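You operate a simulated robot arm through the tools that you are given. There is no shell and no other tool. Be economical: measure what you need, move in short steps, check, and stop when the job is done.

The job below is to be done with a simulated robot arm. You get a single attempt, and the scene is never put back.

JOB
Clamp the small motor in the green vice and brush the dirt off it.
Fine: use the blue wire brush and put it back; then wind the vice open and stand the motor on the turntable again. Set down upright: small motor, blue wire brush. What is to be rubbed or washed off counts as gone when no trace of it is left.

The check looks at the end state, three seconds after you hand in, the way a careful person would. Anything else that was tipped, shoved, dropped, spilled or broken makes it a failure.

ROBOT AND FRAMES
A 7-joint arm with a two-finger parallel gripper, fixed in place. Base frame: the origin is at the foot of the arm, x ahead of it, y to its left, z up; the work surface is at about z = 0. Lengths are in m, angles in rad, forces in N, time in s.
With the tool pointing down near the work surface it reaches from about 0.24 to 0.62 m from the base axis. Its first joint turns from -1.152 to 1.152 rad. Payload 2.6 kg.
The tool frame sits at the grasp point between the pads (the TCP): z along the fingers, y along the line on which they close. The tips reach 0.03 m beyond it. Largest opening 0.094 m; finger width 0.028, thickness 0.01; the body of the gripper, 0.05 by 0.096 m, starts 0.055 m behind the TCP.
Orientation is told as [roll, pitch, yaw] about the base's x, y, z axes, in that order, counted from this pose: with the fingers straight down and closing along the base's y, the tool's x points along the base's -x, its y along +y and its z along -z.

CONTROLS
- The arm moves only by the tool step_arm. Its argument "deltas" is a list of rows, each a list of 3 entries, a list of its own where there are three numbers: the gripper command, from -1 (fully open) to 1 (shut), values between in proportion, then the shift along the tool's x, y, z in cm, then the turn, a rotation vector about the tool's x, y, z in rad. In form: [[fingers, [dx, dy, dz], [wx, wy, wz]], ...]. A call has 1 to 10 rows; each row is the pose to reach, as a shift and turn from the pose commanded when the call began, along the tool's axes at that moment. A row lasts 0.2 s, in which the tool goes at most 0.05 m and 0.15 rad; a call with a longer step from one row to the next is refused whole, and so is a gripper value outside its range. A pose out of reach is approached as far as the arm can. The call stops where the force on the tool passes 40 N (or 10 N more than at its start, if that is more) or the arm is blocked; 0.2 s more then pass. The fingers move at their own pace (about 0.072 m/s each) and stop on an object; they squeeze with about 38 N. The grip force told is the motor's: it shows also when the fingers shut on nothing. Time passes only in rows, and 0.2 s behind the last, so rows that repeat a pose let the fingers close. The reply holds the time, the measured pose of the TCP, the force on the tool along the base axes, the opening and the grip force, in the units named above and with some noise, with the torque about the TCP (base axes, N m) and any sound that the robot's microphone picked up.
- Cameras (640 x 400 px; columns grow to the right, rows downward): "scene" is fixed at [0.0484, 0.4407, 0.5751]; the picture's right is [-0.66, -0.75, 0.00], its down [-0.36, 0.32, -0.88] and it looks along [0.66, -0.58, -0.48] (base axes); focal length 376 px, centre (320, 200). "wrist" rides on the gripper at [0.076, 0.014, -0.103] in the tool frame; the picture's right is [-0.18, 0.98, 0.00], its down [-0.75, -0.14, -0.64] and it looks along [-0.63, -0.12, 0.77] (tool axes); focal length 243 px, centre (320, 200). There is no depth. A picture from a camera that has moved, and an enlarged one, comes with that camera's place and axes in the base frame and with its lens.
- camera(camera): a new picture of that camera. No time passes.
- zoom(camera, box): a new picture of the part [left, top, right, bottom] of that camera's present view, enlarged. No time passes.
- close_job(): hands the job in; it is judged then, once.

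Go step by step. Nothing tells you positions but the pictures and the camera data: compare them with the known pose of the tool, close in by small moves and look again before you grip or let go. The budget is 120 turns and 76 pictures, counting those below and the enlarged ones. Unless the task says otherwise, let go and move clear before handing in, and close with one line.

The tools are called after ">>>" as name(argument=value, ...) on one line, values as JSON. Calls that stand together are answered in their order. step_arm: Moves the arm, as the interface text tells. Its arguments: {"type":"object","properties":{"deltas":{"type":"array"}},"required":["deltas"]} The other tools are called the same way: camera (camera) takes a picture; zoom (camera, box) takes an enlarged picture of a part of a camera's view; close_job () hands the job in.

At the start:

```text
time: 0.0
position: [0.4117, 0.1101, 0.3477]
tcp_rot: [0.0, 0.001, 0.001]
contact_force: [-0.5, 0.0, -0.7]
wrist_torque: [0.01, 0.0, -0.01]
finger_gap: 0.0942
grasp_force: 0.0
```

scene: 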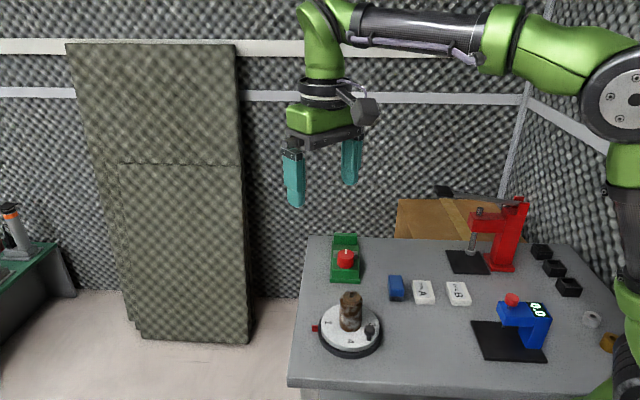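
wrist: 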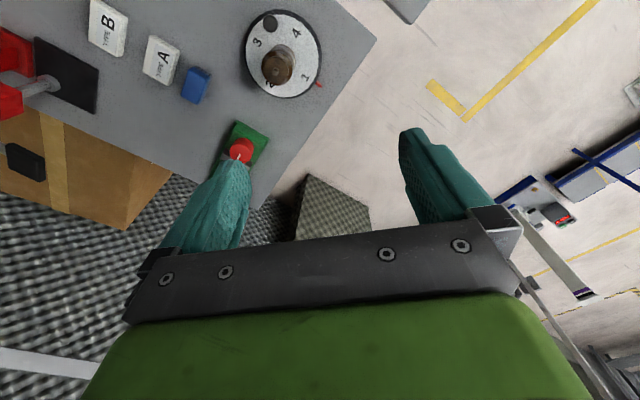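

I see a table with a turntable carrying a brown motor, a green vice with a red knob, a blue block (brush?), and other devices. I look closer first.

>>> zoom(camera="scene", box=[290, 220, 450, 320])

>>> zoom(camera="scene", box=[290, 270, 410, 370])

>>> zoom(camera="scene", box=[430, 180, 640, 370])

>>> zoom(camera="wrist", box=[140, 0, 360, 180])

```text
4.00 times, centred on (370, 270) of scene
camera zoom: at [0.0484, 0.4407, 0.5751], right [-0.66, -0.75, 0.0], down [-0.36, 0.32, -0.88], along [0.66, -0.58, -0.48], focal length 1502 px, centre (120, -80)
```

zoom: 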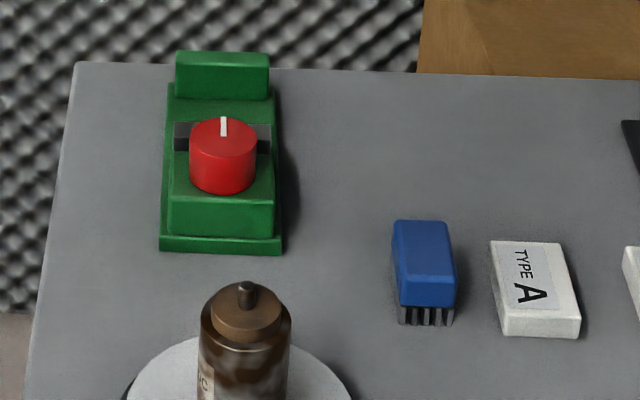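

```text
4.00 times, centred on (350, 320) of scene
camera zoom: at [0.0484, 0.4407, 0.5751], right [-0.66, -0.75, 0.0], down [-0.36, 0.32, -0.88], along [0.66, -0.58, -0.48], focal length 1502 px, centre (200, -280)
```

zoom: 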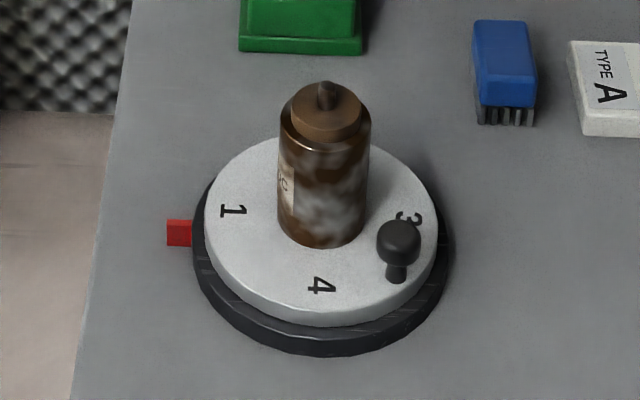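

```text
2.11 times, centred on (535, 275) of scene
camera zoom: at [0.0484, 0.4407, 0.5751], right [-0.66, -0.75, 0.0], down [-0.36, 0.32, -0.88], along [0.66, -0.58, -0.48], focal length 791 px, centre (-133, 42)
```

zoom: 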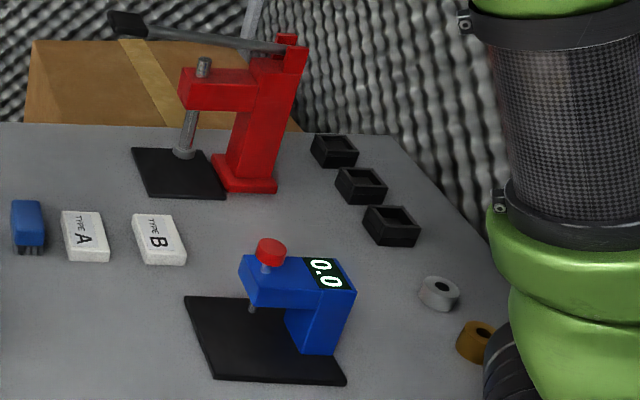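

```text
2.22 times, centred on (250, 90) of wrist
camera zoom: at [0.3354, 0.1247, 0.4505], right [0.18, 0.98, 0.0], down [0.75, -0.14, 0.64], along [0.63, -0.12, -0.77], focal length 539 px, centre (476, 444)
```

zoom: 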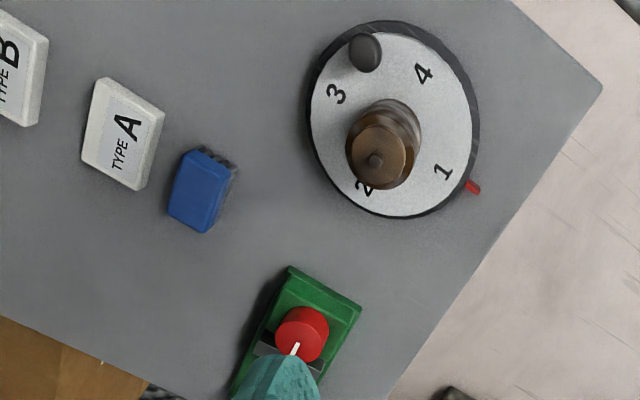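

The motor stands mid-turntable near (0.395, 0.057), the vice is near (0.52, -0.05), and the brush near (0.40, -0.086). I move the wrist camera nearer to the vice to see how it works.

>>> step_arm(deltas=[[-1, [-0.4, -3, 2.6], [0, 0, 0]], [-1, [-0.8, -6, 5.2], [0, 0, 0]], [-1, [-1.2, -9, 7.8], [0, 0, 0]], [-1, [-1.6, -12, 10.4], [0, 0, 0]], [-1, [-2, -15, 13], [0, 0, 0]]])

>>> camera(camera="wrist")

```text
time: 1.2
position: [0.435, -0.0407, 0.2166]
tcp_rot: [-0.001, -0.002, 0.0]
contact_force: [-0.4, 0.8, 0.1]
wrist_torque: [0.01, 0.01, -0.01]
finger_gap: 0.0941
grasp_force: 0.1
```

```text
69 pictures are left
camera wrist: at [0.3576, -0.0254, 0.3193], right [0.18, 0.98, 0.0], down [0.75, -0.14, 0.64], along [0.63, -0.12, -0.77], focal length 243 px, centre (320, 200)
```

wrist: 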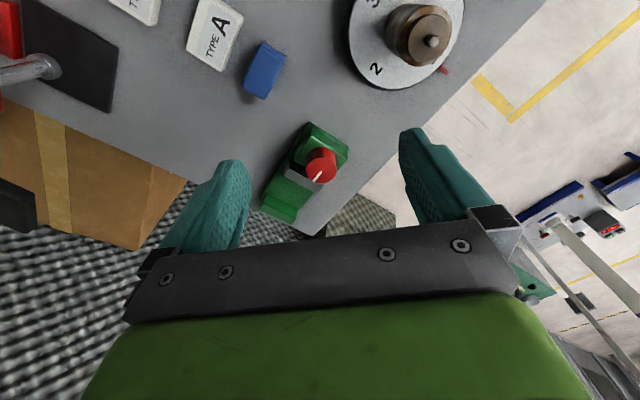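

>>> zoom(camera="wrist", box=[240, 100, 380, 230])

>>> zoom(camera="wrist", box=[230, 0, 480, 110])

>>> zoom(camera="scene", box=[320, 225, 375, 290])

```text
3.08 times, centred on (310, 165) of wrist
camera zoom: at [0.3576, -0.0254, 0.3193], right [0.18, 0.98, 0.0], down [0.75, -0.14, 0.64], along [0.63, -0.12, -0.77], focal length 746 px, centre (351, 308)
```

zoom: 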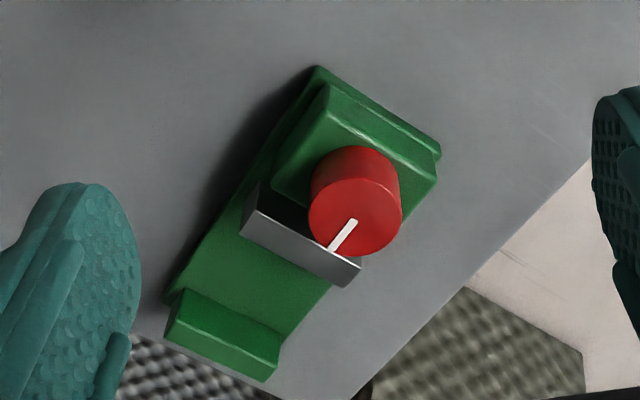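

```text
2.56 times, centred on (355, 55) of wrist
camera zoom: at [0.3576, -0.0254, 0.3193], right [0.18, 0.98, 0.0], down [0.75, -0.14, 0.64], along [0.63, -0.12, -0.77], focal length 621 px, centre (230, 571)
```

zoom: 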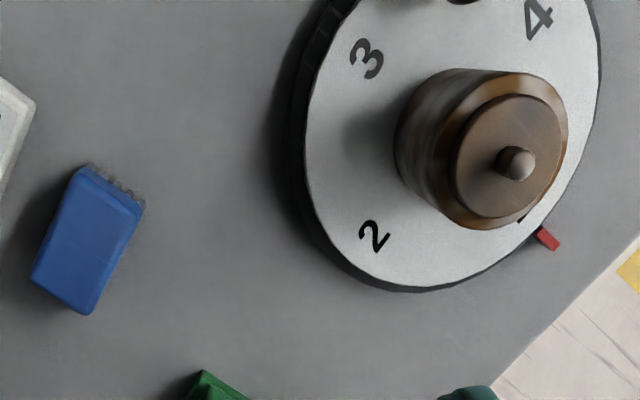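

```text
6.15 times, centred on (348, 258) of scene
camera zoom: at [0.0484, 0.4407, 0.5751], right [-0.66, -0.75, 0.0], down [-0.36, 0.32, -0.88], along [0.66, -0.58, -0.48], focal length 2311 px, centre (151, -154)
```

zoom: 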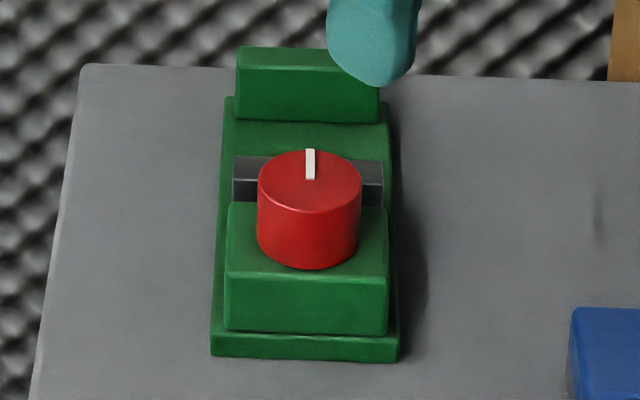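

The vice lies along the -45° direction, with the knob on its housing, a grey moving jaw and a far fixed jaw. Next I examine where the dirt is on the motor.

>>> zoom(camera="scene", box=[328, 284, 376, 336])

>>> step_arm(deltas=[[-1, [4, 3, 0], [0, 0, 0]], [-1, [8, 6, 0], [0, 0, 0]], [-1, [11.5, 9, 1], [0, 0, 0]], [-1, [15, 10, 3], [0, 0, 0]]])

>>> camera(camera="wrist")

```text
7.69 times, centred on (352, 310) of scene
camera zoom: at [0.0484, 0.4407, 0.5751], right [-0.66, -0.75, 0.0], down [-0.36, 0.32, -0.88], along [0.66, -0.58, -0.48], focal length 2889 px, centre (74, -646)
```

zoom: 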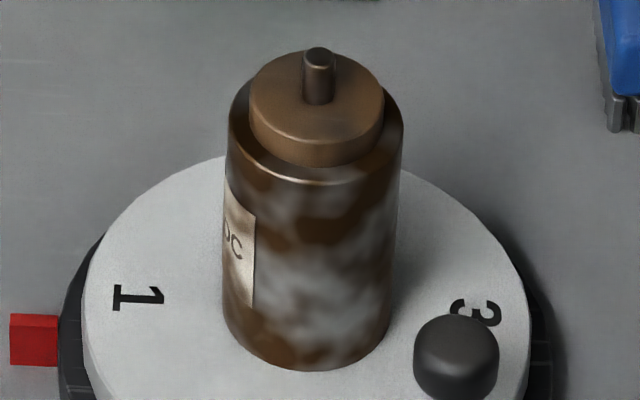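

```text
time: 2.2
position: [0.2811, 0.0675, 0.1868]
tcp_rot: [0.001, -0.002, -0.001]
contact_force: [0.3, 0.6, 0.3]
wrist_torque: [0.01, 0.03, 0.01]
finger_gap: 0.0941
grasp_force: 0.0
```

```text
64 pictures are left
camera wrist: at [0.204, 0.0823, 0.29], right [0.18, 0.98, 0.0], down [0.75, -0.14, 0.64], along [0.63, -0.12, -0.77], focal length 243 px, centre (320, 200)
```

wrist: 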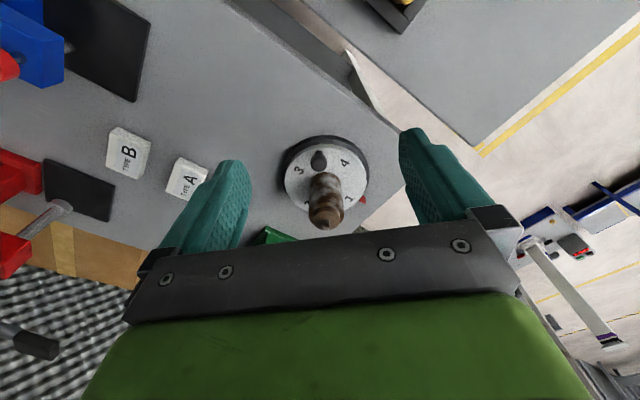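

>>> zoom(camera="wrist", box=[270, 130, 380, 240])

```text
3.64 times, centred on (325, 185) of wrist
camera zoom: at [0.204, 0.0823, 0.29], right [0.18, 0.98, 0.0], down [0.75, -0.14, 0.64], along [0.63, -0.12, -0.77], focal length 882 px, centre (302, 254)
```

zoom: 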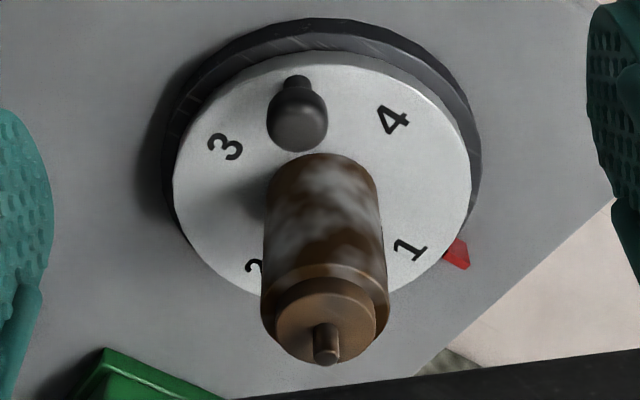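

The motor is brown with grey patches; I'll check its other sides. I turn the gripper to yaw -90° above it, which brings the wrist camera to the +y side.

>>> step_arm(deltas=[[-1, [-1.1, -0.1, 0], [0, 0, 0.15]], [-1, [-2.3, -0.2, 0], [0, 0, 0.3]], [-1, [-3.4, -0.3, 0], [0, 0, 0.45]], [-1, [-4.6, -0.4, 0], [0, 0, 0.6]], [-1, [-5.7, -0.5, 0], [0, 0, 0.75]], [-1, [-6.8, -0.6, 0], [0, 0, 0.9]], [-1, [-8, -0.7, 0], [0, 0, 1.05]], [-1, [-9.1, -0.8, 0], [0, 0, 1.2]], [-1, [-10.3, -0.9, 0], [0, 0, 1.35]], [-1, [-11.4, -1.0, 0], [0, 0, 1.5]]])

>>> camera(camera="wrist")

```text
time: 4.4
position: [0.3981, 0.0495, 0.1876]
tcp_rot: [-0.002, 0.0, -1.502]
contact_force: [-0.5, -0.1, 0.1]
wrist_torque: [-0.05, 0.01, 0.0]
finger_gap: 0.094
grasp_force: 0.0
```

```text
62 pictures are left
camera wrist: at [0.4061, 0.1273, 0.2908], right [0.99, -0.12, 0.0], down [-0.09, -0.76, 0.64], along [-0.07, -0.64, -0.77], focal length 243 px, centre (320, 200)
```

wrist: 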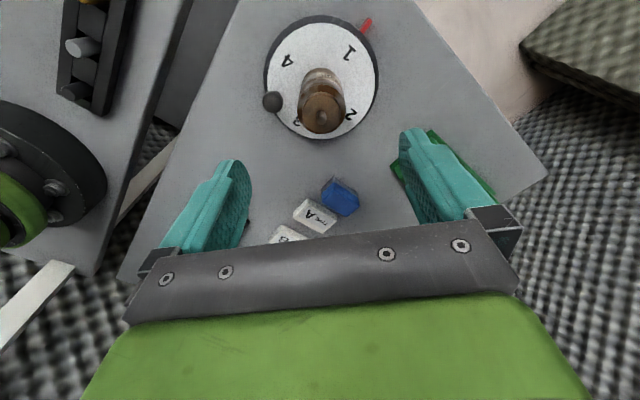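

>>> zoom(camera="wrist", box=[250, 10, 390, 140])

>>> zoom(camera="wrist", box=[300, 165, 380, 225])

```text
3.08 times, centred on (320, 75) of wrist
camera zoom: at [0.4061, 0.1273, 0.2908], right [0.99, -0.12, 0.0], down [-0.09, -0.76, 0.64], along [-0.07, -0.64, -0.77], focal length 746 px, centre (320, 585)
```

zoom: 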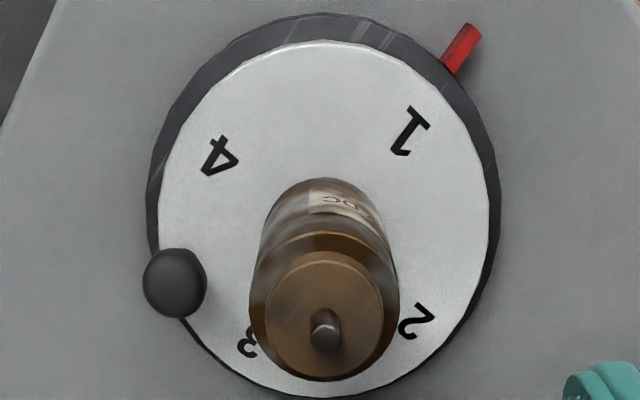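

```text
6.67 times, centred on (340, 195) of wrist
camera zoom: at [0.4061, 0.1273, 0.2908], right [0.99, -0.12, 0.0], down [-0.09, -0.76, 0.64], along [-0.07, -0.64, -0.77], focal length 1618 px, centre (187, 233)
```

zoom: 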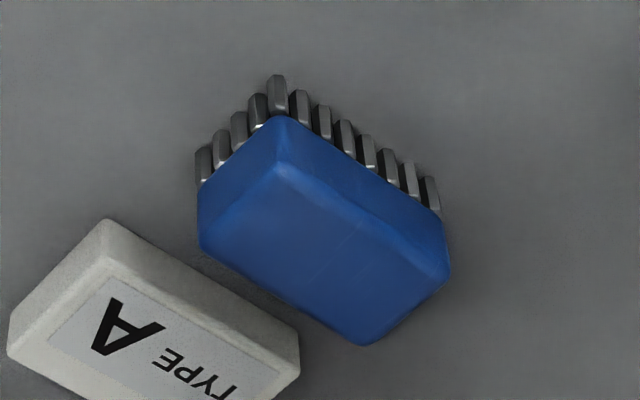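

The motor axis is at about (0.398, 0.055), and the grey dirt is centred on its -x side. I line up with yaw about -100° so that the dirt ends up facing outward in the vice.

>>> step_arm(deltas=[[-0.5, [0.2, 0.1, 1], [0, 0, 0.12]], [-0.5, [0.47, 0.23, 3], [0, 0, 0.243]], [-0.5, [0.47, 0.23, 5.5], [0, 0, 0.243]], [-0.5, [0.47, 0.23, 5.5], [0, 0, 0.243]]])

>>> zoom(camera="scene", box=[290, 220, 410, 370])

>>> zoom(camera="wrist", box=[180, 20, 460, 220])

```text
time: 5.4
position: [0.3986, 0.0548, 0.132]
tcp_rot: [0.0, 0.0, -1.745]
contact_force: [0.6, 0.2, -0.5]
wrist_torque: [0.0, 0.01, 0.0]
finger_gap: 0.0707
grasp_force: 0.0
```

```text
2.67 times, centred on (350, 295) of scene
camera zoom: at [0.0484, 0.4407, 0.5751], right [-0.66, -0.75, 0.0], down [-0.36, 0.32, -0.88], along [0.66, -0.58, -0.48], focal length 1002 px, centre (240, -53)
```

zoom: 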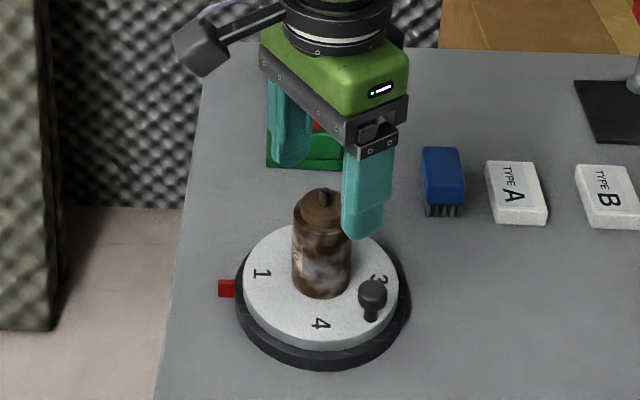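

```text
2.00 times, centred on (320, 120) of wrist
camera zoom: at [0.4247, 0.1276, 0.2342], right [0.94, -0.35, 0.0], down [-0.27, -0.72, 0.64], along [-0.23, -0.6, -0.77], focal length 485 px, centre (320, 360)
```

zoom: 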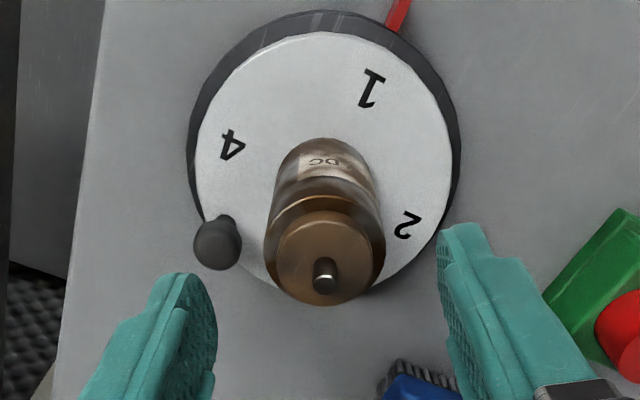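

Motor is centred between the fingers. I descend to grip its upper body, keeping the tips above the turntable handle, and close.

>>> step_arm(deltas=[[-0.5, [0, 0, 2], [0, 0, 0]], [-0.5, [0, 0, 4], [0, 0, 0]], [-0.5, [0, 0, 5.2], [0, 0, 0]], [-0.5, [0, 0, 5.2], [0, 0, 0]], [0, [0, 0, 5.2], [0, 0, 0]], [1, [0, 0, 5.2], [0, 0, 0]], [1, [0, 0, 5.2], [0, 0, 0]], [1, [0, 0, 5.2], [0, 0, 0]]])

>>> zoom(camera="scene", box=[290, 220, 410, 370])

```text
time: 6.5
position: [0.3956, 0.0548, 0.0804]
tcp_rot: [-0.009, -0.001, -1.749]
contact_force: [-0.5, 0.4, -0.5]
wrist_torque: [-0.04, -0.01, -0.01]
finger_gap: 0.047
grasp_force: 0.0
stopped in row 5: the force on the tool passed its limit at 48 N (the readings are from after the stop); the commanded pose is now the measured one
```

```text
2.67 times, centred on (350, 295) of scene
camera zoom: at [0.0484, 0.4407, 0.5751], right [-0.66, -0.75, 0.0], down [-0.36, 0.32, -0.88], along [0.66, -0.58, -0.48], focal length 1002 px, centre (240, -53)
```

zoom: 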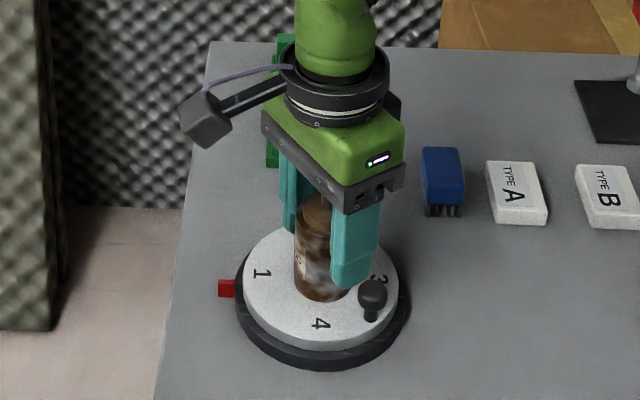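

A finger touched the motor as it closed (brief force spike). I keep closing in small stages.

>>> step_arm(deltas=[[0.05, [0, 0, 0], [0, 0, 0]], [0.12, [0, 0, 0], [0, 0, 0]], [0.2, [0, 0, 0], [0, 0, 0]], [1, [0, 0, 0], [0, 0, 0]], [1, [0, 0, 0], [0, 0, 0]], [1, [0, 0, 0], [0, 0, 0]]])

>>> zoom(camera="wrist", box=[180, 50, 460, 250])

```text
time: 8.0
position: [0.3949, 0.0554, 0.0803]
tcp_rot: [-0.01, 0.0, -1.749]
contact_force: [2.5, -1.0, 1.6]
wrist_torque: [-0.08, -0.14, 0.01]
finger_gap: 0.0416
grasp_force: 37.4
```

```text
2.00 times, centred on (320, 150) of wrist
camera zoom: at [0.422, 0.1279, 0.1831], right [0.93, -0.35, -0.01], down [-0.27, -0.72, 0.64], along [-0.23, -0.6, -0.77], focal length 485 px, centre (320, 300)
```

zoom: 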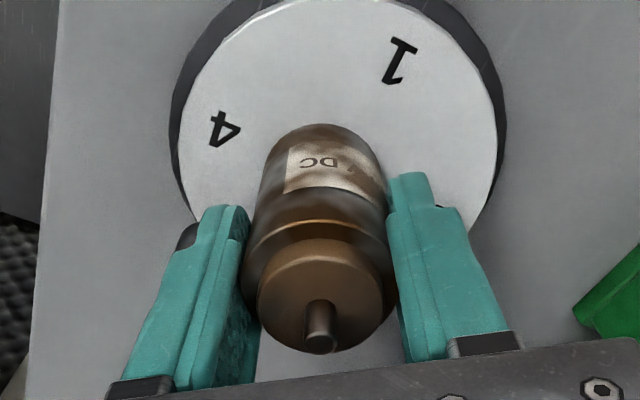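

Motor is gripped. I lift straight up.

>>> step_arm(deltas=[[1, [0, 0, -1], [0, 0, 0]], [1, [0, 0, -4], [0, 0, 0]], [1, [0, 0, -7], [0, 0, 0]], [1, [0, 0, -10], [0, 0, 0]], [1, [0, 0, -10], [0, 0, 0]]])

>>> zoom(camera="scene", box=[290, 180, 410, 370])

```text
time: 9.2
position: [0.3953, 0.0537, 0.181]
tcp_rot: [-0.008, 0.0, -1.749]
contact_force: [0.5, 0.9, -3.0]
wrist_torque: [0.0, 0.0, 0.04]
finger_gap: 0.0416
grasp_force: 38.1
```

```text
2.11 times, centred on (350, 275) of scene
camera zoom: at [0.0484, 0.4407, 0.5751], right [-0.66, -0.75, 0.0], down [-0.36, 0.32, -0.88], along [0.66, -0.58, -0.48], focal length 791 px, centre (257, 42)
```

zoom: 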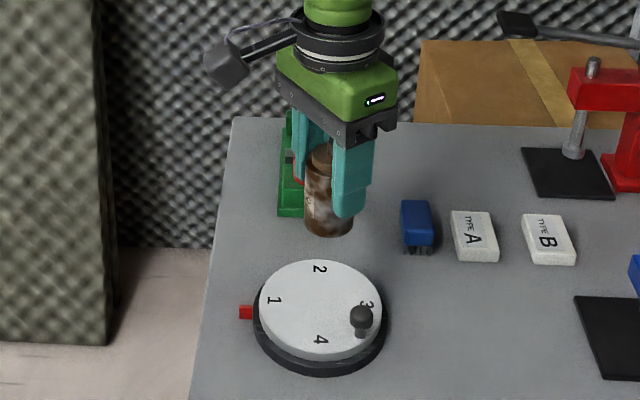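

Motor is up. I carry it over the vice gap while turning to yaw -45°.

>>> step_arm(deltas=[[1, [-1.8, 2.9, 0], [0, 0, -0.138]], [1, [-3.6, 5.8, 0], [0, 0, -0.276]], [1, [-5.4, 8.7, 0], [0, 0, -0.414]], [1, [-7.3, 11.5, 0], [0, 0, -0.551]], [1, [-9.1, 14.4, 0], [0, 0, -0.689]], [1, [-10.9, 17.3, 0], [0, 0, -0.827]], [1, [-12.7, 20.2, 0], [0, 0, -0.964]], [1, [-12.7, 20.2, 0], [0, 0, -0.964]]])

>>> camera(camera="wrist")

>>> zoom(camera="scene", box=[280, 140, 420, 300])

```text
time: 10.9
position: [0.5719, -0.1068, 0.177]
tcp_rot: [-0.003, 0.008, -0.784]
contact_force: [0.0, -0.5, -2.1]
wrist_torque: [-0.05, 0.01, -0.02]
finger_gap: 0.0416
grasp_force: 38.5
```

```text
54 pictures are left
camera wrist: at [0.529, -0.0425, 0.2796], right [0.82, 0.57, -0.01], down [0.44, -0.63, 0.64], along [0.36, -0.53, -0.77], focal length 243 px, centre (320, 200)
```

wrist: 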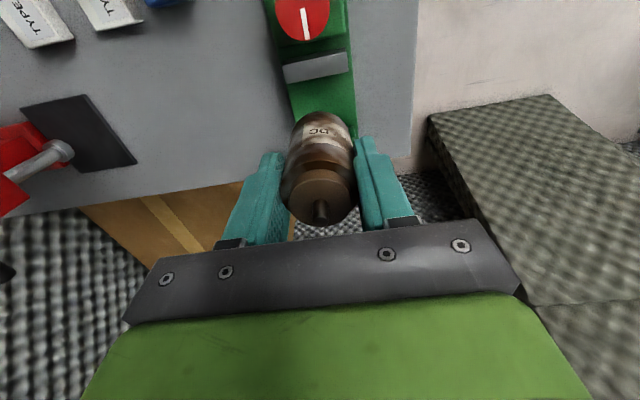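

```text
2.50 times, centred on (350, 220) of scene
camera zoom: at [0.0484, 0.4407, 0.5751], right [-0.66, -0.75, 0.0], down [-0.36, 0.32, -0.88], along [0.66, -0.58, -0.48], focal length 939 px, centre (245, 150)
```

zoom: 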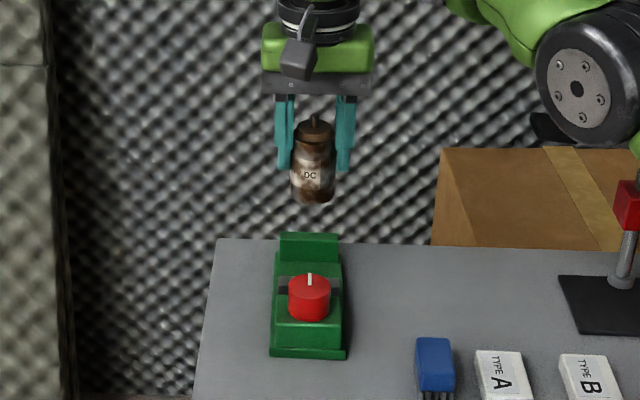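

>>> zoom(camera="scene", box=[335, 180, 375, 225])

>>> zoom(camera="wrist", box=[240, 0, 400, 130])

```text
8.89 times, centred on (355, 202) of scene
camera zoom: at [0.0484, 0.4407, 0.5751], right [-0.66, -0.75, 0.0], down [-0.36, 0.32, -0.88], along [0.66, -0.58, -0.48], focal length 3338 px, centre (9, 178)
```

zoom: 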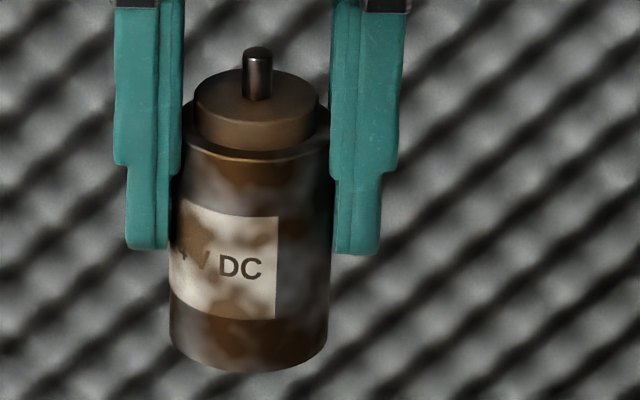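

```text
3.08 times, centred on (320, 65) of wrist
camera zoom: at [0.529, -0.0425, 0.2796], right [0.82, 0.57, -0.01], down [0.44, -0.63, 0.64], along [0.36, -0.53, -0.77], focal length 746 px, centre (320, 615)
```

zoom: 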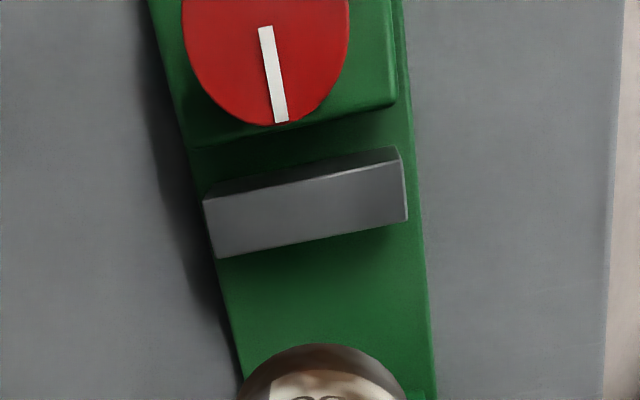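

The brown blotches cover the label too, so the dirt seems spread all round. I shift 6 mm further along the vice and lower the motor to just above its bed, then look.

>>> step_arm(deltas=[[1, [-0.6, 0, 2], [0, 0, 0]], [1, [-0.6, 0, 4], [0, 0, 0]], [1, [-0.6, 0, 6], [0, 0, 0]], [1, [-0.6, 0, 6.0], [0, 0, 0]]])

>>> zoom(camera="scene", box=[310, 180, 390, 290])

>>> zoom(camera="wrist", box=[220, 0, 420, 230])

```text
time: 11.9
position: [0.5756, -0.1073, 0.1189]
tcp_rot: [-0.006, 0.008, -0.785]
contact_force: [-0.7, -0.7, -3.0]
wrist_torque: [0.02, -0.04, 0.0]
finger_gap: 0.0414
grasp_force: 37.7
```

```text
3.64 times, centred on (350, 235) of scene
camera zoom: at [0.0484, 0.4407, 0.5751], right [-0.66, -0.75, 0.0], down [-0.36, 0.32, -0.88], along [0.66, -0.58, -0.48], focal length 1366 px, centre (211, 73)
```

zoom: 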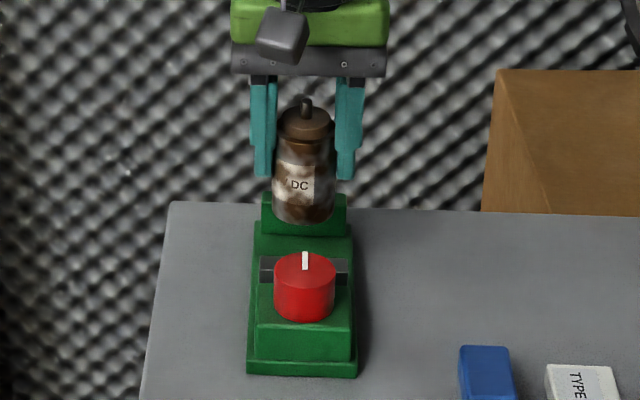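

```text
1.74 times, centred on (320, 115) of wrist
camera zoom: at [0.5319, -0.0428, 0.2218], right [0.82, 0.57, -0.01], down [0.44, -0.63, 0.64], along [0.36, -0.53, -0.77], focal length 422 px, centre (320, 348)
```

zoom: 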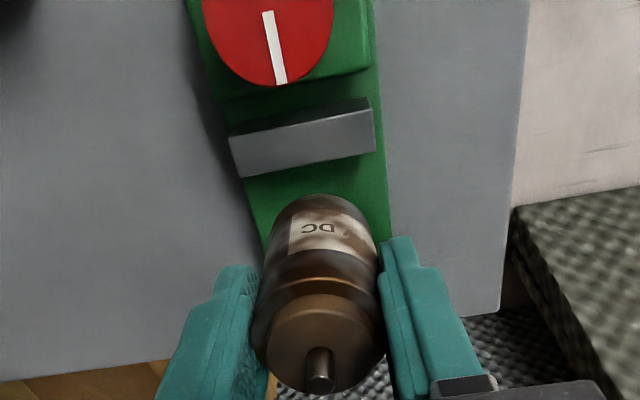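

Alignment is good on both axes. I lower in small steps until I feel the bed.

>>> step_arm(deltas=[[1, [0, 0, 2], [0, 0, 0]], [1, [0, 0, 3.6], [0, 0, 0]], [1, [0, 0, 4.1], [0, 0, 0]], [1, [0, 0, 4.3], [0, 0, 0]]])

>>> zoom(camera="scene", box=[315, 210, 385, 290])

>>> zoom(camera="wrist", box=[220, 0, 420, 230])

```text
time: 12.9
position: [0.5743, -0.1086, 0.076]
tcp_rot: [-0.005, 0.007, -0.786]
contact_force: [-0.7, -0.4, -4.0]
wrist_torque: [-0.01, -0.03, -0.03]
finger_gap: 0.0417
grasp_force: 38.2
```

```text
5.00 times, centred on (350, 250) of scene
camera zoom: at [0.0484, 0.4407, 0.5751], right [-0.66, -0.75, 0.0], down [-0.36, 0.32, -0.88], along [0.66, -0.58, -0.48], focal length 1878 px, centre (170, -50)
```

zoom: 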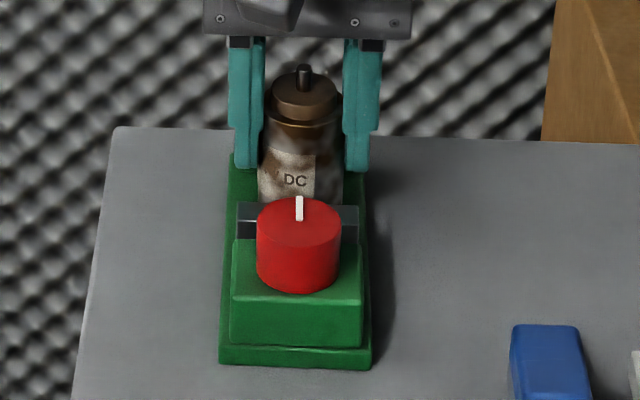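

```text
1.74 times, centred on (320, 115) of wrist
camera zoom: at [0.5301, -0.0449, 0.1787], right [0.82, 0.57, -0.01], down [0.44, -0.63, 0.64], along [0.36, -0.53, -0.77], focal length 422 px, centre (320, 348)
```

zoom: 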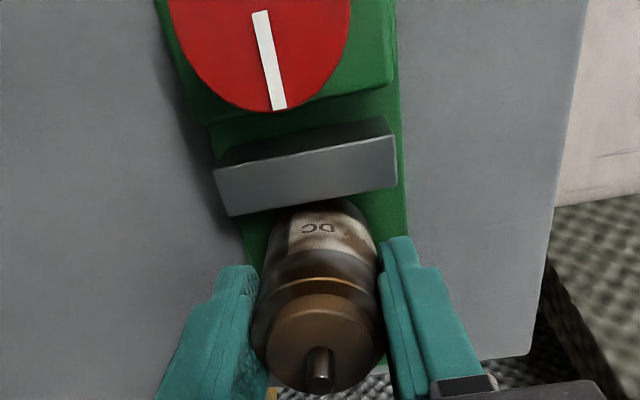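

No contact yet; I continue down millimetre by millimetre.

>>> step_arm(deltas=[[1, [0, 0, 0.15], [0, 0, 0]], [1, [0, 0, 0.25], [0, 0, 0]], [1, [0, 0, 0.35], [0, 0, 0]]])

```text
time: 13.8
position: [0.574, -0.109, 0.0711]
tcp_rot: [-0.006, 0.007, -0.784]
contact_force: [0.0, 0.0, -3.6]
wrist_torque: [0.01, 0.0, 0.0]
finger_gap: 0.0414
grasp_force: 37.6
```

>>> step_arm(deltas=[[1, [0, 0, 0.1], [0, 0, 0]], [1, [0, 0, 0.2], [0, 0, 0]], [1, [0, 0, 0.3], [0, 0, 0]]])

```text
time: 14.6
position: [0.5736, -0.1086, 0.0703]
tcp_rot: [-0.006, 0.006, -0.786]
contact_force: [0.4, 0.1, 0.2]
wrist_torque: [0.02, 0.01, 0.0]
finger_gap: 0.0419
grasp_force: 38.2
```

The bed now carries the weight. I open the fingers and rise clear.

>>> step_arm(deltas=[[0, [0, 0, 0], [0, 0, 0]], [-0.5, [0, 0, 0], [0, 0, 0]], [-0.5, [0, 0, 0], [0, 0, 0]], [-0.5, [0, 0, -3], [0, 0, 0]], [-0.5, [0, 0, -7], [0, 0, 0]], [-0.5, [4, 0, -7], [0, 0, 0]], [-0.5, [8.6, 0, -7], [0, 0, 0]]])

>>> zoom(camera="scene", box=[300, 170, 400, 300])

>>> zoom(camera="wrist", box=[200, 40, 440, 240])

```text
time: 16.1
position: [0.5158, -0.0519, 0.14]
tcp_rot: [-0.004, 0.008, -0.785]
contact_force: [-0.3, -0.2, -0.9]
wrist_torque: [0.03, -0.01, 0.0]
finger_gap: 0.0705
grasp_force: 0.0
```

```text
3.08 times, centred on (350, 235) of scene
camera zoom: at [0.0484, 0.4406, 0.5751], right [-0.66, -0.75, 0.0], down [-0.36, 0.32, -0.88], along [0.66, -0.58, -0.48], focal length 1156 px, centre (228, 92)
```

zoom: 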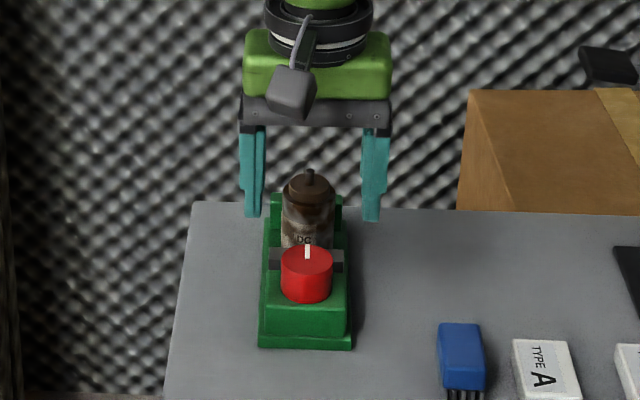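

```text
2.00 times, centred on (320, 140) of wrist
camera zoom: at [0.4725, 0.0125, 0.2426], right [0.82, 0.57, -0.01], down [0.44, -0.63, 0.64], along [0.36, -0.53, -0.77], focal length 485 px, centre (320, 320)
```

zoom: 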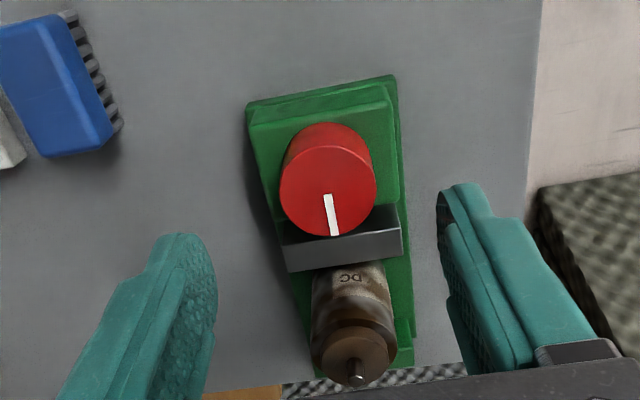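

The motor stands between the jaws, and the knob is right below the tool. I descend on the knob and grip it.

>>> step_arm(deltas=[[-0.5, [0, 0.2, 2.5], [0, 0, 0]], [-0.5, [0, 0.2, 5], [0, 0, 0]], [-0.5, [0, 0.2, 6.6], [0, 0, 0]], [-0.1, [0, 0.2, 6.6], [0, 0, 0]], [0.1, [0, 0.2, 6.6], [0, 0, 0]], [0.2, [0, 0.2, 6.6], [0, 0, 0]], [0.3, [0, 0.2, 6.6], [0, 0, 0]], [1, [0, 0.2, 6.6], [0, 0, 0]], [1, [0, 0.2, 6.6], [0, 0, 0]]])

>>> zoom(camera="scene", box=[310, 200, 390, 300])

```text
time: 18.1
position: [0.5162, -0.0484, 0.0733]
tcp_rot: [-0.006, 0.008, -0.785]
contact_force: [0.2, 0.0, -3.4]
wrist_torque: [0.51, -0.67, 0.02]
finger_gap: 0.0377
grasp_force: 44.8
```

```text
4.00 times, centred on (350, 250) of scene
camera zoom: at [0.0484, 0.4407, 0.5751], right [-0.66, -0.75, 0.0], down [-0.36, 0.32, -0.88], along [0.66, -0.58, -0.48], focal length 1502 px, centre (200, 0)
```

zoom: 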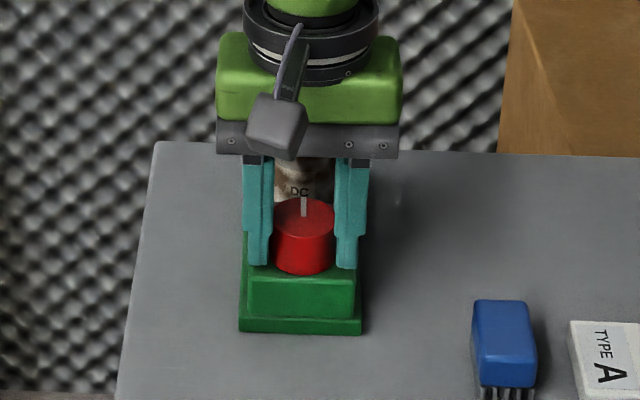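

Knob is held. I turn it clockwise a bit to see which way the jaw goes.

>>> step_arm(deltas=[[1, [0, 0, 0], [0, 0, 0.12]], [1, [0, 0, 0], [0, 0, 0.24]], [1, [0, 0, 0], [0, 0, 0.36]], [1, [0, 0, 0], [0, 0, 0.48]], [1, [0, 0, 0], [0, 0, 0.6]], [1, [0, 0, 0], [0, 0, 0.72]]])

>>> zoom(camera="scene", box=[310, 200, 390, 300])

>>> zoom(camera="wrist", box=[180, 40, 460, 250])

```text
time: 19.1
position: [0.5181, -0.0463, 0.073]
tcp_rot: [0.0, 0.0, -1.194]
contact_force: [0.4, -0.4, -1.5]
wrist_torque: [0.34, -0.33, -0.03]
finger_gap: 0.0378
grasp_force: 44.8
stopped in row 4: the force on the tool passed its limit at 43 N (the readings are from after the stop); the commanded pose is now the measured one
```

```text
4.00 times, centred on (350, 250) of scene
camera zoom: at [0.0484, 0.4407, 0.5751], right [-0.66, -0.75, 0.0], down [-0.36, 0.32, -0.88], along [0.66, -0.58, -0.48], focal length 1502 px, centre (200, 0)
```

zoom: 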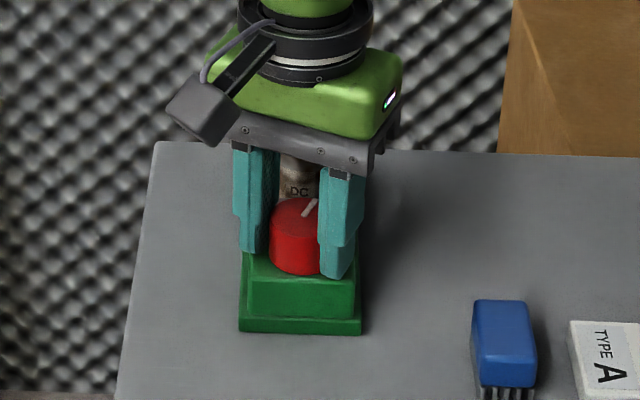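

```text
1.90 times, centred on (320, 145) of wrist
camera zoom: at [0.5022, 0.03, 0.1761], right [0.98, 0.19, 0.0], down [0.15, -0.75, 0.64], along [0.12, -0.63, -0.77], focal length 462 px, centre (320, 305)
```

zoom: 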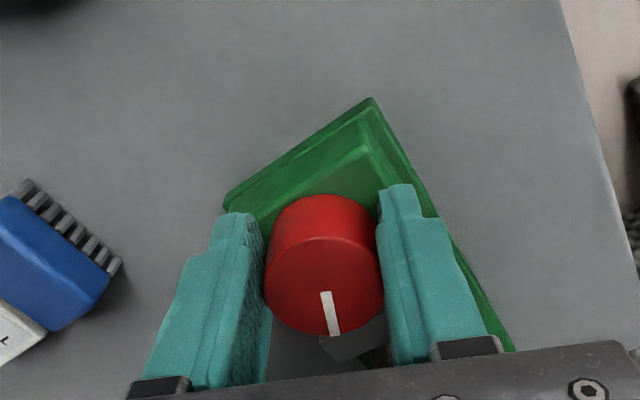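

The knob turned 0.41 rad, but the force shows the knob axis lies about 7 mm further along the vice than my TCP. I let go, recentre, wind back the wrist and look at the jaw.

>>> step_arm(deltas=[[-0.28, [0, 0, 0], [0, 0, 0]], [-0.28, [0, 0, -0.5], [0, 0, 0]], [-0.28, [-0.7, 0, -0.5], [0, 0, -0.1]], [-0.28, [-0.7, 0, -0.5], [0, 0, -0.24]], [-0.28, [-0.7, 0, -0.5], [0, 0, -0.38]], [-0.28, [-0.7, 0, -0.5], [0, 0, -0.52]], [-0.28, [-0.7, 0, -0.5], [0, 0, -0.66]], [-0.28, [-0.7, 0, -0.5], [0, 0, -0.8]], [-0.28, [-0.7, 0, -0.5], [0, 0, -0.94]], [-0.28, [-0.7, 0, -0.5], [0, 0, -1.08]]])

>>> zoom(camera="wrist", box=[180, 40, 460, 250])

```text
time: 21.3
position: [0.5201, -0.053, 0.0775]
tcp_rot: [0.0, 0.0, -0.111]
contact_force: [-0.6, -0.1, -0.3]
wrist_torque: [0.01, 0.02, -0.02]
finger_gap: 0.06
grasp_force: 0.0
```

```text
1.90 times, centred on (320, 145) of wrist
camera zoom: at [0.4454, -0.0298, 0.181], right [0.29, 0.96, 0.0], down [0.73, -0.22, 0.64], along [0.61, -0.19, -0.77], focal length 462 px, centre (320, 305)
```

zoom: 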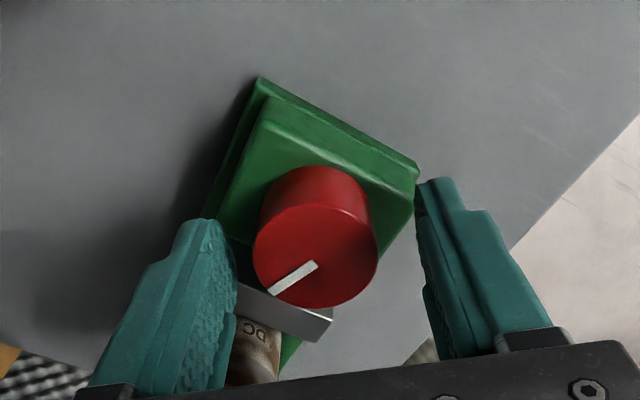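

Now centred on the knob. I turn the wrist on to about +0.75 rad, grip, and wind clockwise.

>>> step_arm(deltas=[[-0.28, [0, 0, 0], [0, 0, -0.14]], [-0.28, [0, 0, 0], [0, 0, -0.28]], [-0.28, [0, 0, 0], [0, 0, -0.42]], [-0.28, [0, 0, 0], [0, 0, -0.56]], [-0.28, [0, 0, 0], [0, 0, -0.7]], [-0.28, [0, 0, 0], [0, 0, -0.84]], [0.1, [0, 0, 0], [0, 0, -0.84]], [0.2, [0, 0, 0], [0, 0, -0.84]], [1, [0, 0, 0], [0, 0, -0.84]], [1, [0, 0, 0], [0, 0, -0.84]]])

>>> step_arm(deltas=[[1, [0, 0, 0], [0, 0, 0.13]], [1, [0, 0, 0], [0, 0, 0.26]], [1, [0, 0, 0], [0, 0, 0.39]], [1, [0, 0, 0], [0, 0, 0.52]], [1, [0, 0, 0], [0, 0, 0.65]], [1, [0, 0, 0], [0, 0, 0.78]], [1, [0, 0, 0], [0, 0, 0.91]], [1, [0, 0, 0], [0, 0, 1.04]], [1, [0, 0, 0], [0, 0, 1.17]], [1, [0, 0, 0], [0, 0, 1.3]]])

>>> zoom(camera="wrist", box=[180, 40, 460, 250])

```text
time: 23.5
position: [0.5217, -0.0552, 0.0784]
tcp_rot: [-0.004, 0.0, 0.729]
contact_force: [17.3, -10.7, -6.3]
wrist_torque: [0.0, -0.1, 0.03]
finger_gap: 0.0375
grasp_force: 44.3
```

```text
time: 25.7
position: [0.5213, -0.0561, 0.0786]
tcp_rot: [-0.003, -0.002, -0.577]
contact_force: [1.9, -15.3, 10.6]
wrist_torque: [-0.36, -0.89, 0.0]
finger_gap: 0.0375
grasp_force: 45.3
```

```text
1.90 times, centred on (320, 145) of wrist
camera zoom: at [0.4638, -0.0002, 0.1813], right [0.69, 0.72, 0.0], down [0.55, -0.53, 0.64], along [0.47, -0.44, -0.77], focal length 462 px, centre (320, 305)
```

zoom: 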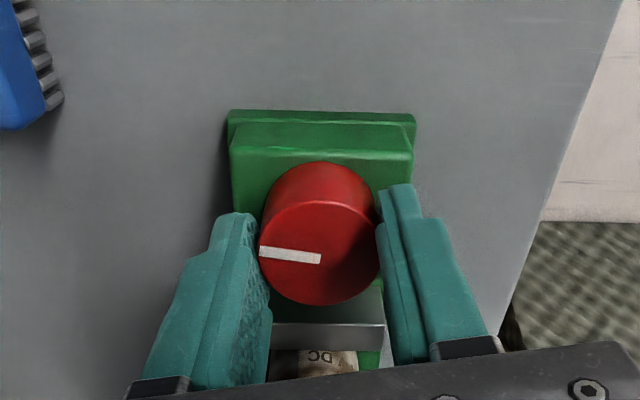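

Clockwise closes the vice: the jaw is now close to the motor. I keep winding until it tightens.

>>> step_arm(deltas=[[1, [0, 0, 0], [0, 0, 0.12]], [1, [0, 0, 0], [0, 0, 0.24]], [1, [0, 0, 0], [0, 0, 0.36]], [1, [0, 0, 0], [0, 0, 0.48]], [1, [0, 0, 0], [0, 0, 0.6]], [1, [0, 0, 0], [0, 0, 0.72]], [1, [0, 0, 0], [0, 0, 0.84]], [1, [0, 0, 0], [0, 0, 0.96]], [1, [0, 0, 0], [0, 0, 1.08]], [1, [0, 0, 0], [0, 0, 1.18]]])

>>> zoom(camera="scene", box=[310, 200, 390, 300])

```text
time: 27.9
position: [0.5211, -0.0517, 0.0779]
tcp_rot: [0.001, 0.0, -1.752]
contact_force: [27.6, 7.0, -8.2]
wrist_torque: [0.37, -0.53, 0.51]
finger_gap: 0.0371
grasp_force: 44.9
```

```text
4.00 times, centred on (350, 250) of scene
camera zoom: at [0.0485, 0.4407, 0.5751], right [-0.66, -0.75, 0.0], down [-0.36, 0.32, -0.88], along [0.66, -0.58, -0.48], focal length 1502 px, centre (200, 0)
```

zoom: 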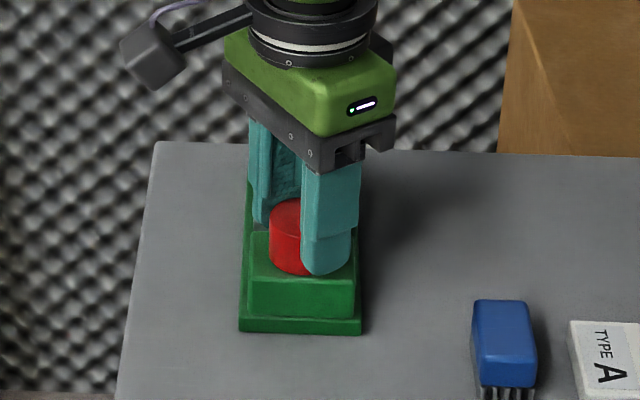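

Torque about z has risen to 0.5 N m, so the vice is probably tight. I release, rise, and check the jaw and motor.

>>> step_arm(deltas=[[-0.28, [0, 0, 0], [0, 0, 0]], [-0.28, [0, 0, 0], [0, 0, 0]], [-0.28, [0, 0, -3], [0, 0, -0.1]], [-0.28, [0, 0, -7], [0, 0, -0.24]], [-0.28, [0, 0, -7], [0, 0, -0.38]], [-0.28, [0, 0, -7], [0, 0, -0.52]], [-0.28, [0, 0, -7], [0, 0, -0.66]], [-0.28, [0, 0, -7], [0, 0, -0.81]], [-0.28, [0, 0, -7], [0, 0, -0.96]]])

>>> zoom(camera="wrist", box=[200, 40, 440, 240])

>>> zoom(camera="scene", box=[315, 210, 385, 300])

```text
time: 29.9
position: [0.5194, -0.0526, 0.148]
tcp_rot: [-0.001, 0.001, -0.79]
contact_force: [0.5, 0.0, 0.0]
wrist_torque: [0.0, 0.01, -0.03]
finger_gap: 0.0605
grasp_force: 0.1
```

```text
2.00 times, centred on (320, 140) of wrist
camera zoom: at [0.4762, 0.0117, 0.2507], right [0.83, 0.56, 0.0], down [0.43, -0.63, 0.64], along [0.36, -0.53, -0.77], focal length 485 px, centre (320, 320)
```

zoom: 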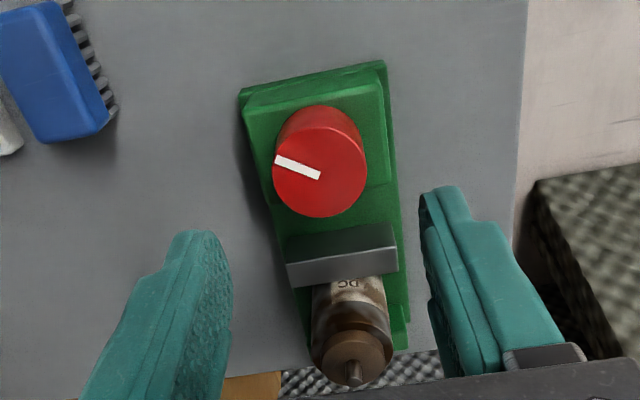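

```text
4.44 times, centred on (350, 255) of scene
camera zoom: at [0.0484, 0.4407, 0.5751], right [-0.66, -0.75, 0.0], down [-0.36, 0.32, -0.88], along [0.66, -0.58, -0.48], focal length 1669 px, centre (187, -44)
```

zoom: 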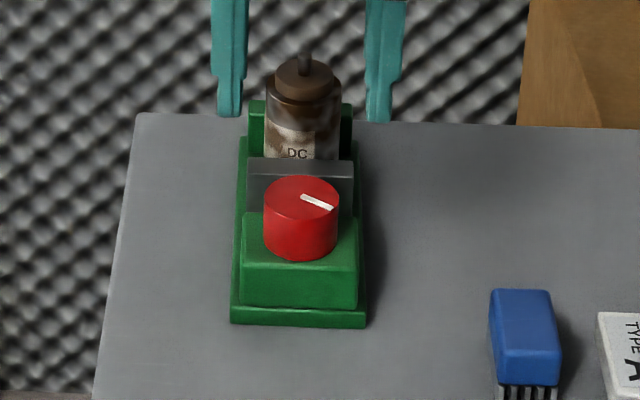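

The motor is clamped between the jaws. Next is the brush, at about (0.410, -0.092); I move above it and look.

>>> step_arm(deltas=[[-0.1, [1.7, -3.5, 0], [0, 0, 0]], [-0.1, [3.3, -7, 1], [0, 0, 0]], [-0.1, [5.0, -10.5, 4], [0, 0, 0]], [-0.1, [5.0, -10.5, 5], [0, 0, 0]]])

>>> zoom(camera="wrist", box=[180, 60, 460, 260])

>>> zoom(camera="scene", box=[350, 200, 460, 320])

```text
time: 30.9
position: [0.4118, -0.0943, 0.1005]
tcp_rot: [-0.001, 0.0, -0.793]
contact_force: [0.5, 0.2, -0.7]
wrist_torque: [0.03, -0.01, 0.02]
finger_gap: 0.0519
grasp_force: 0.1
```

```text
2.00 times, centred on (320, 160) of wrist
camera zoom: at [0.3676, -0.0278, 0.2029], right [0.83, 0.56, 0.0], down [0.43, -0.64, 0.64], along [0.36, -0.53, -0.77], focal length 485 px, centre (320, 280)
```

zoom: 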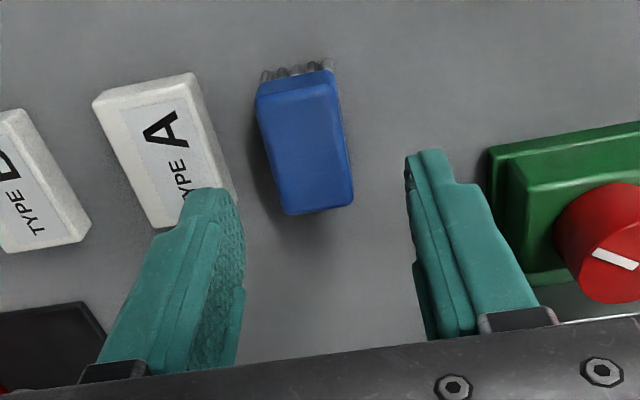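

```text
3.33 times, centred on (405, 260) of scene
camera zoom: at [0.0484, 0.4407, 0.5751], right [-0.66, -0.75, 0.0], down [-0.36, 0.32, -0.88], along [0.66, -0.58, -0.48], focal length 1252 px, centre (37, 0)
```

zoom: 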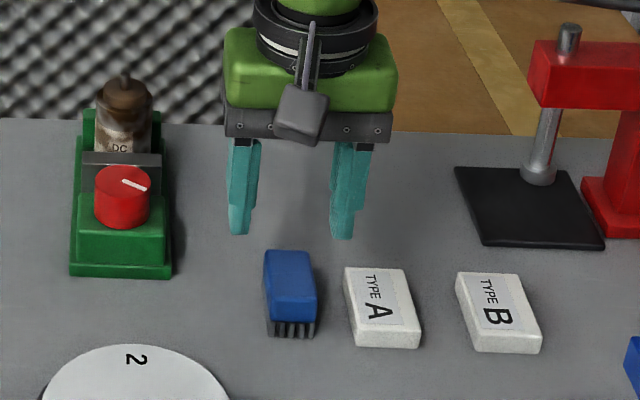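

Brush orientation matches the gripper, and its centre is about 4 mm back and 2.5 mm to the right. I narrow the fingers, offset the grip toward the brush's near end and descend.

>>> step_arm(deltas=[[0.13, [0.5, -0.25, 0], [0, 0, 0]], [0.13, [1.0, -0.25, 0], [0, 0, 0]], [0.13, [1.0, -0.25, 2], [0, 0, 0]], [0.13, [1.0, -0.25, 3.5], [0, 0, 0]]])

>>> zoom(camera="wrist", box=[180, 60, 460, 260])

```text
time: 31.9
position: [0.4031, -0.0874, 0.0629]
tcp_rot: [0.0, 0.002, -0.793]
contact_force: [1.1, 0.2, -0.7]
wrist_torque: [0.01, 0.0, 0.01]
finger_gap: 0.041
grasp_force: 0.1
```

```text
2.00 times, centred on (320, 160) of wrist
camera zoom: at [0.3585, -0.0214, 0.1657], right [0.83, 0.56, 0.0], down [0.43, -0.64, 0.64], along [0.36, -0.53, -0.77], focal length 485 px, centre (320, 280)
```

zoom: 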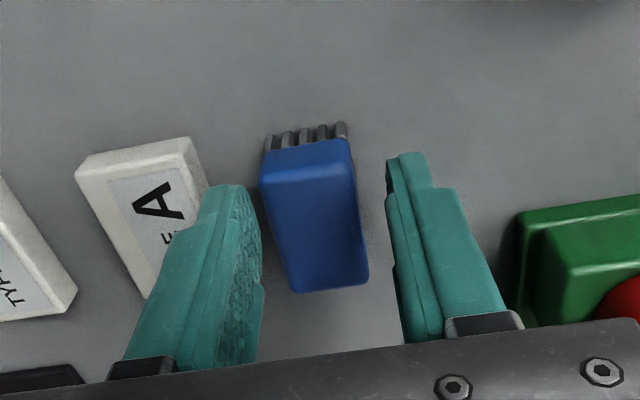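

Clear of the Type A block. I descend and grip the brush.

>>> step_arm(deltas=[[0.13, [0, -0.15, 0.9], [0, 0, 0]], [0.13, [0, -0.15, 1.7], [0, 0, 0]], [0.25, [0, -0.15, 1.7], [0, 0, 0]], [0.35, [0, -0.15, 1.7], [0, 0, 0]], [0.4, [0, -0.15, 1.7], [0, 0, 0]], [1, [0, -0.15, 1.7], [0, 0, 0]], [1, [0, -0.15, 1.7], [0, 0, 0]]])

```text
time: 33.5
position: [0.4024, -0.0871, 0.0461]
tcp_rot: [0.0, 0.002, -0.791]
contact_force: [-0.2, -0.6, -0.2]
wrist_torque: [0.02, -0.03, 0.04]
finger_gap: 0.0289
grasp_force: 38.1
```

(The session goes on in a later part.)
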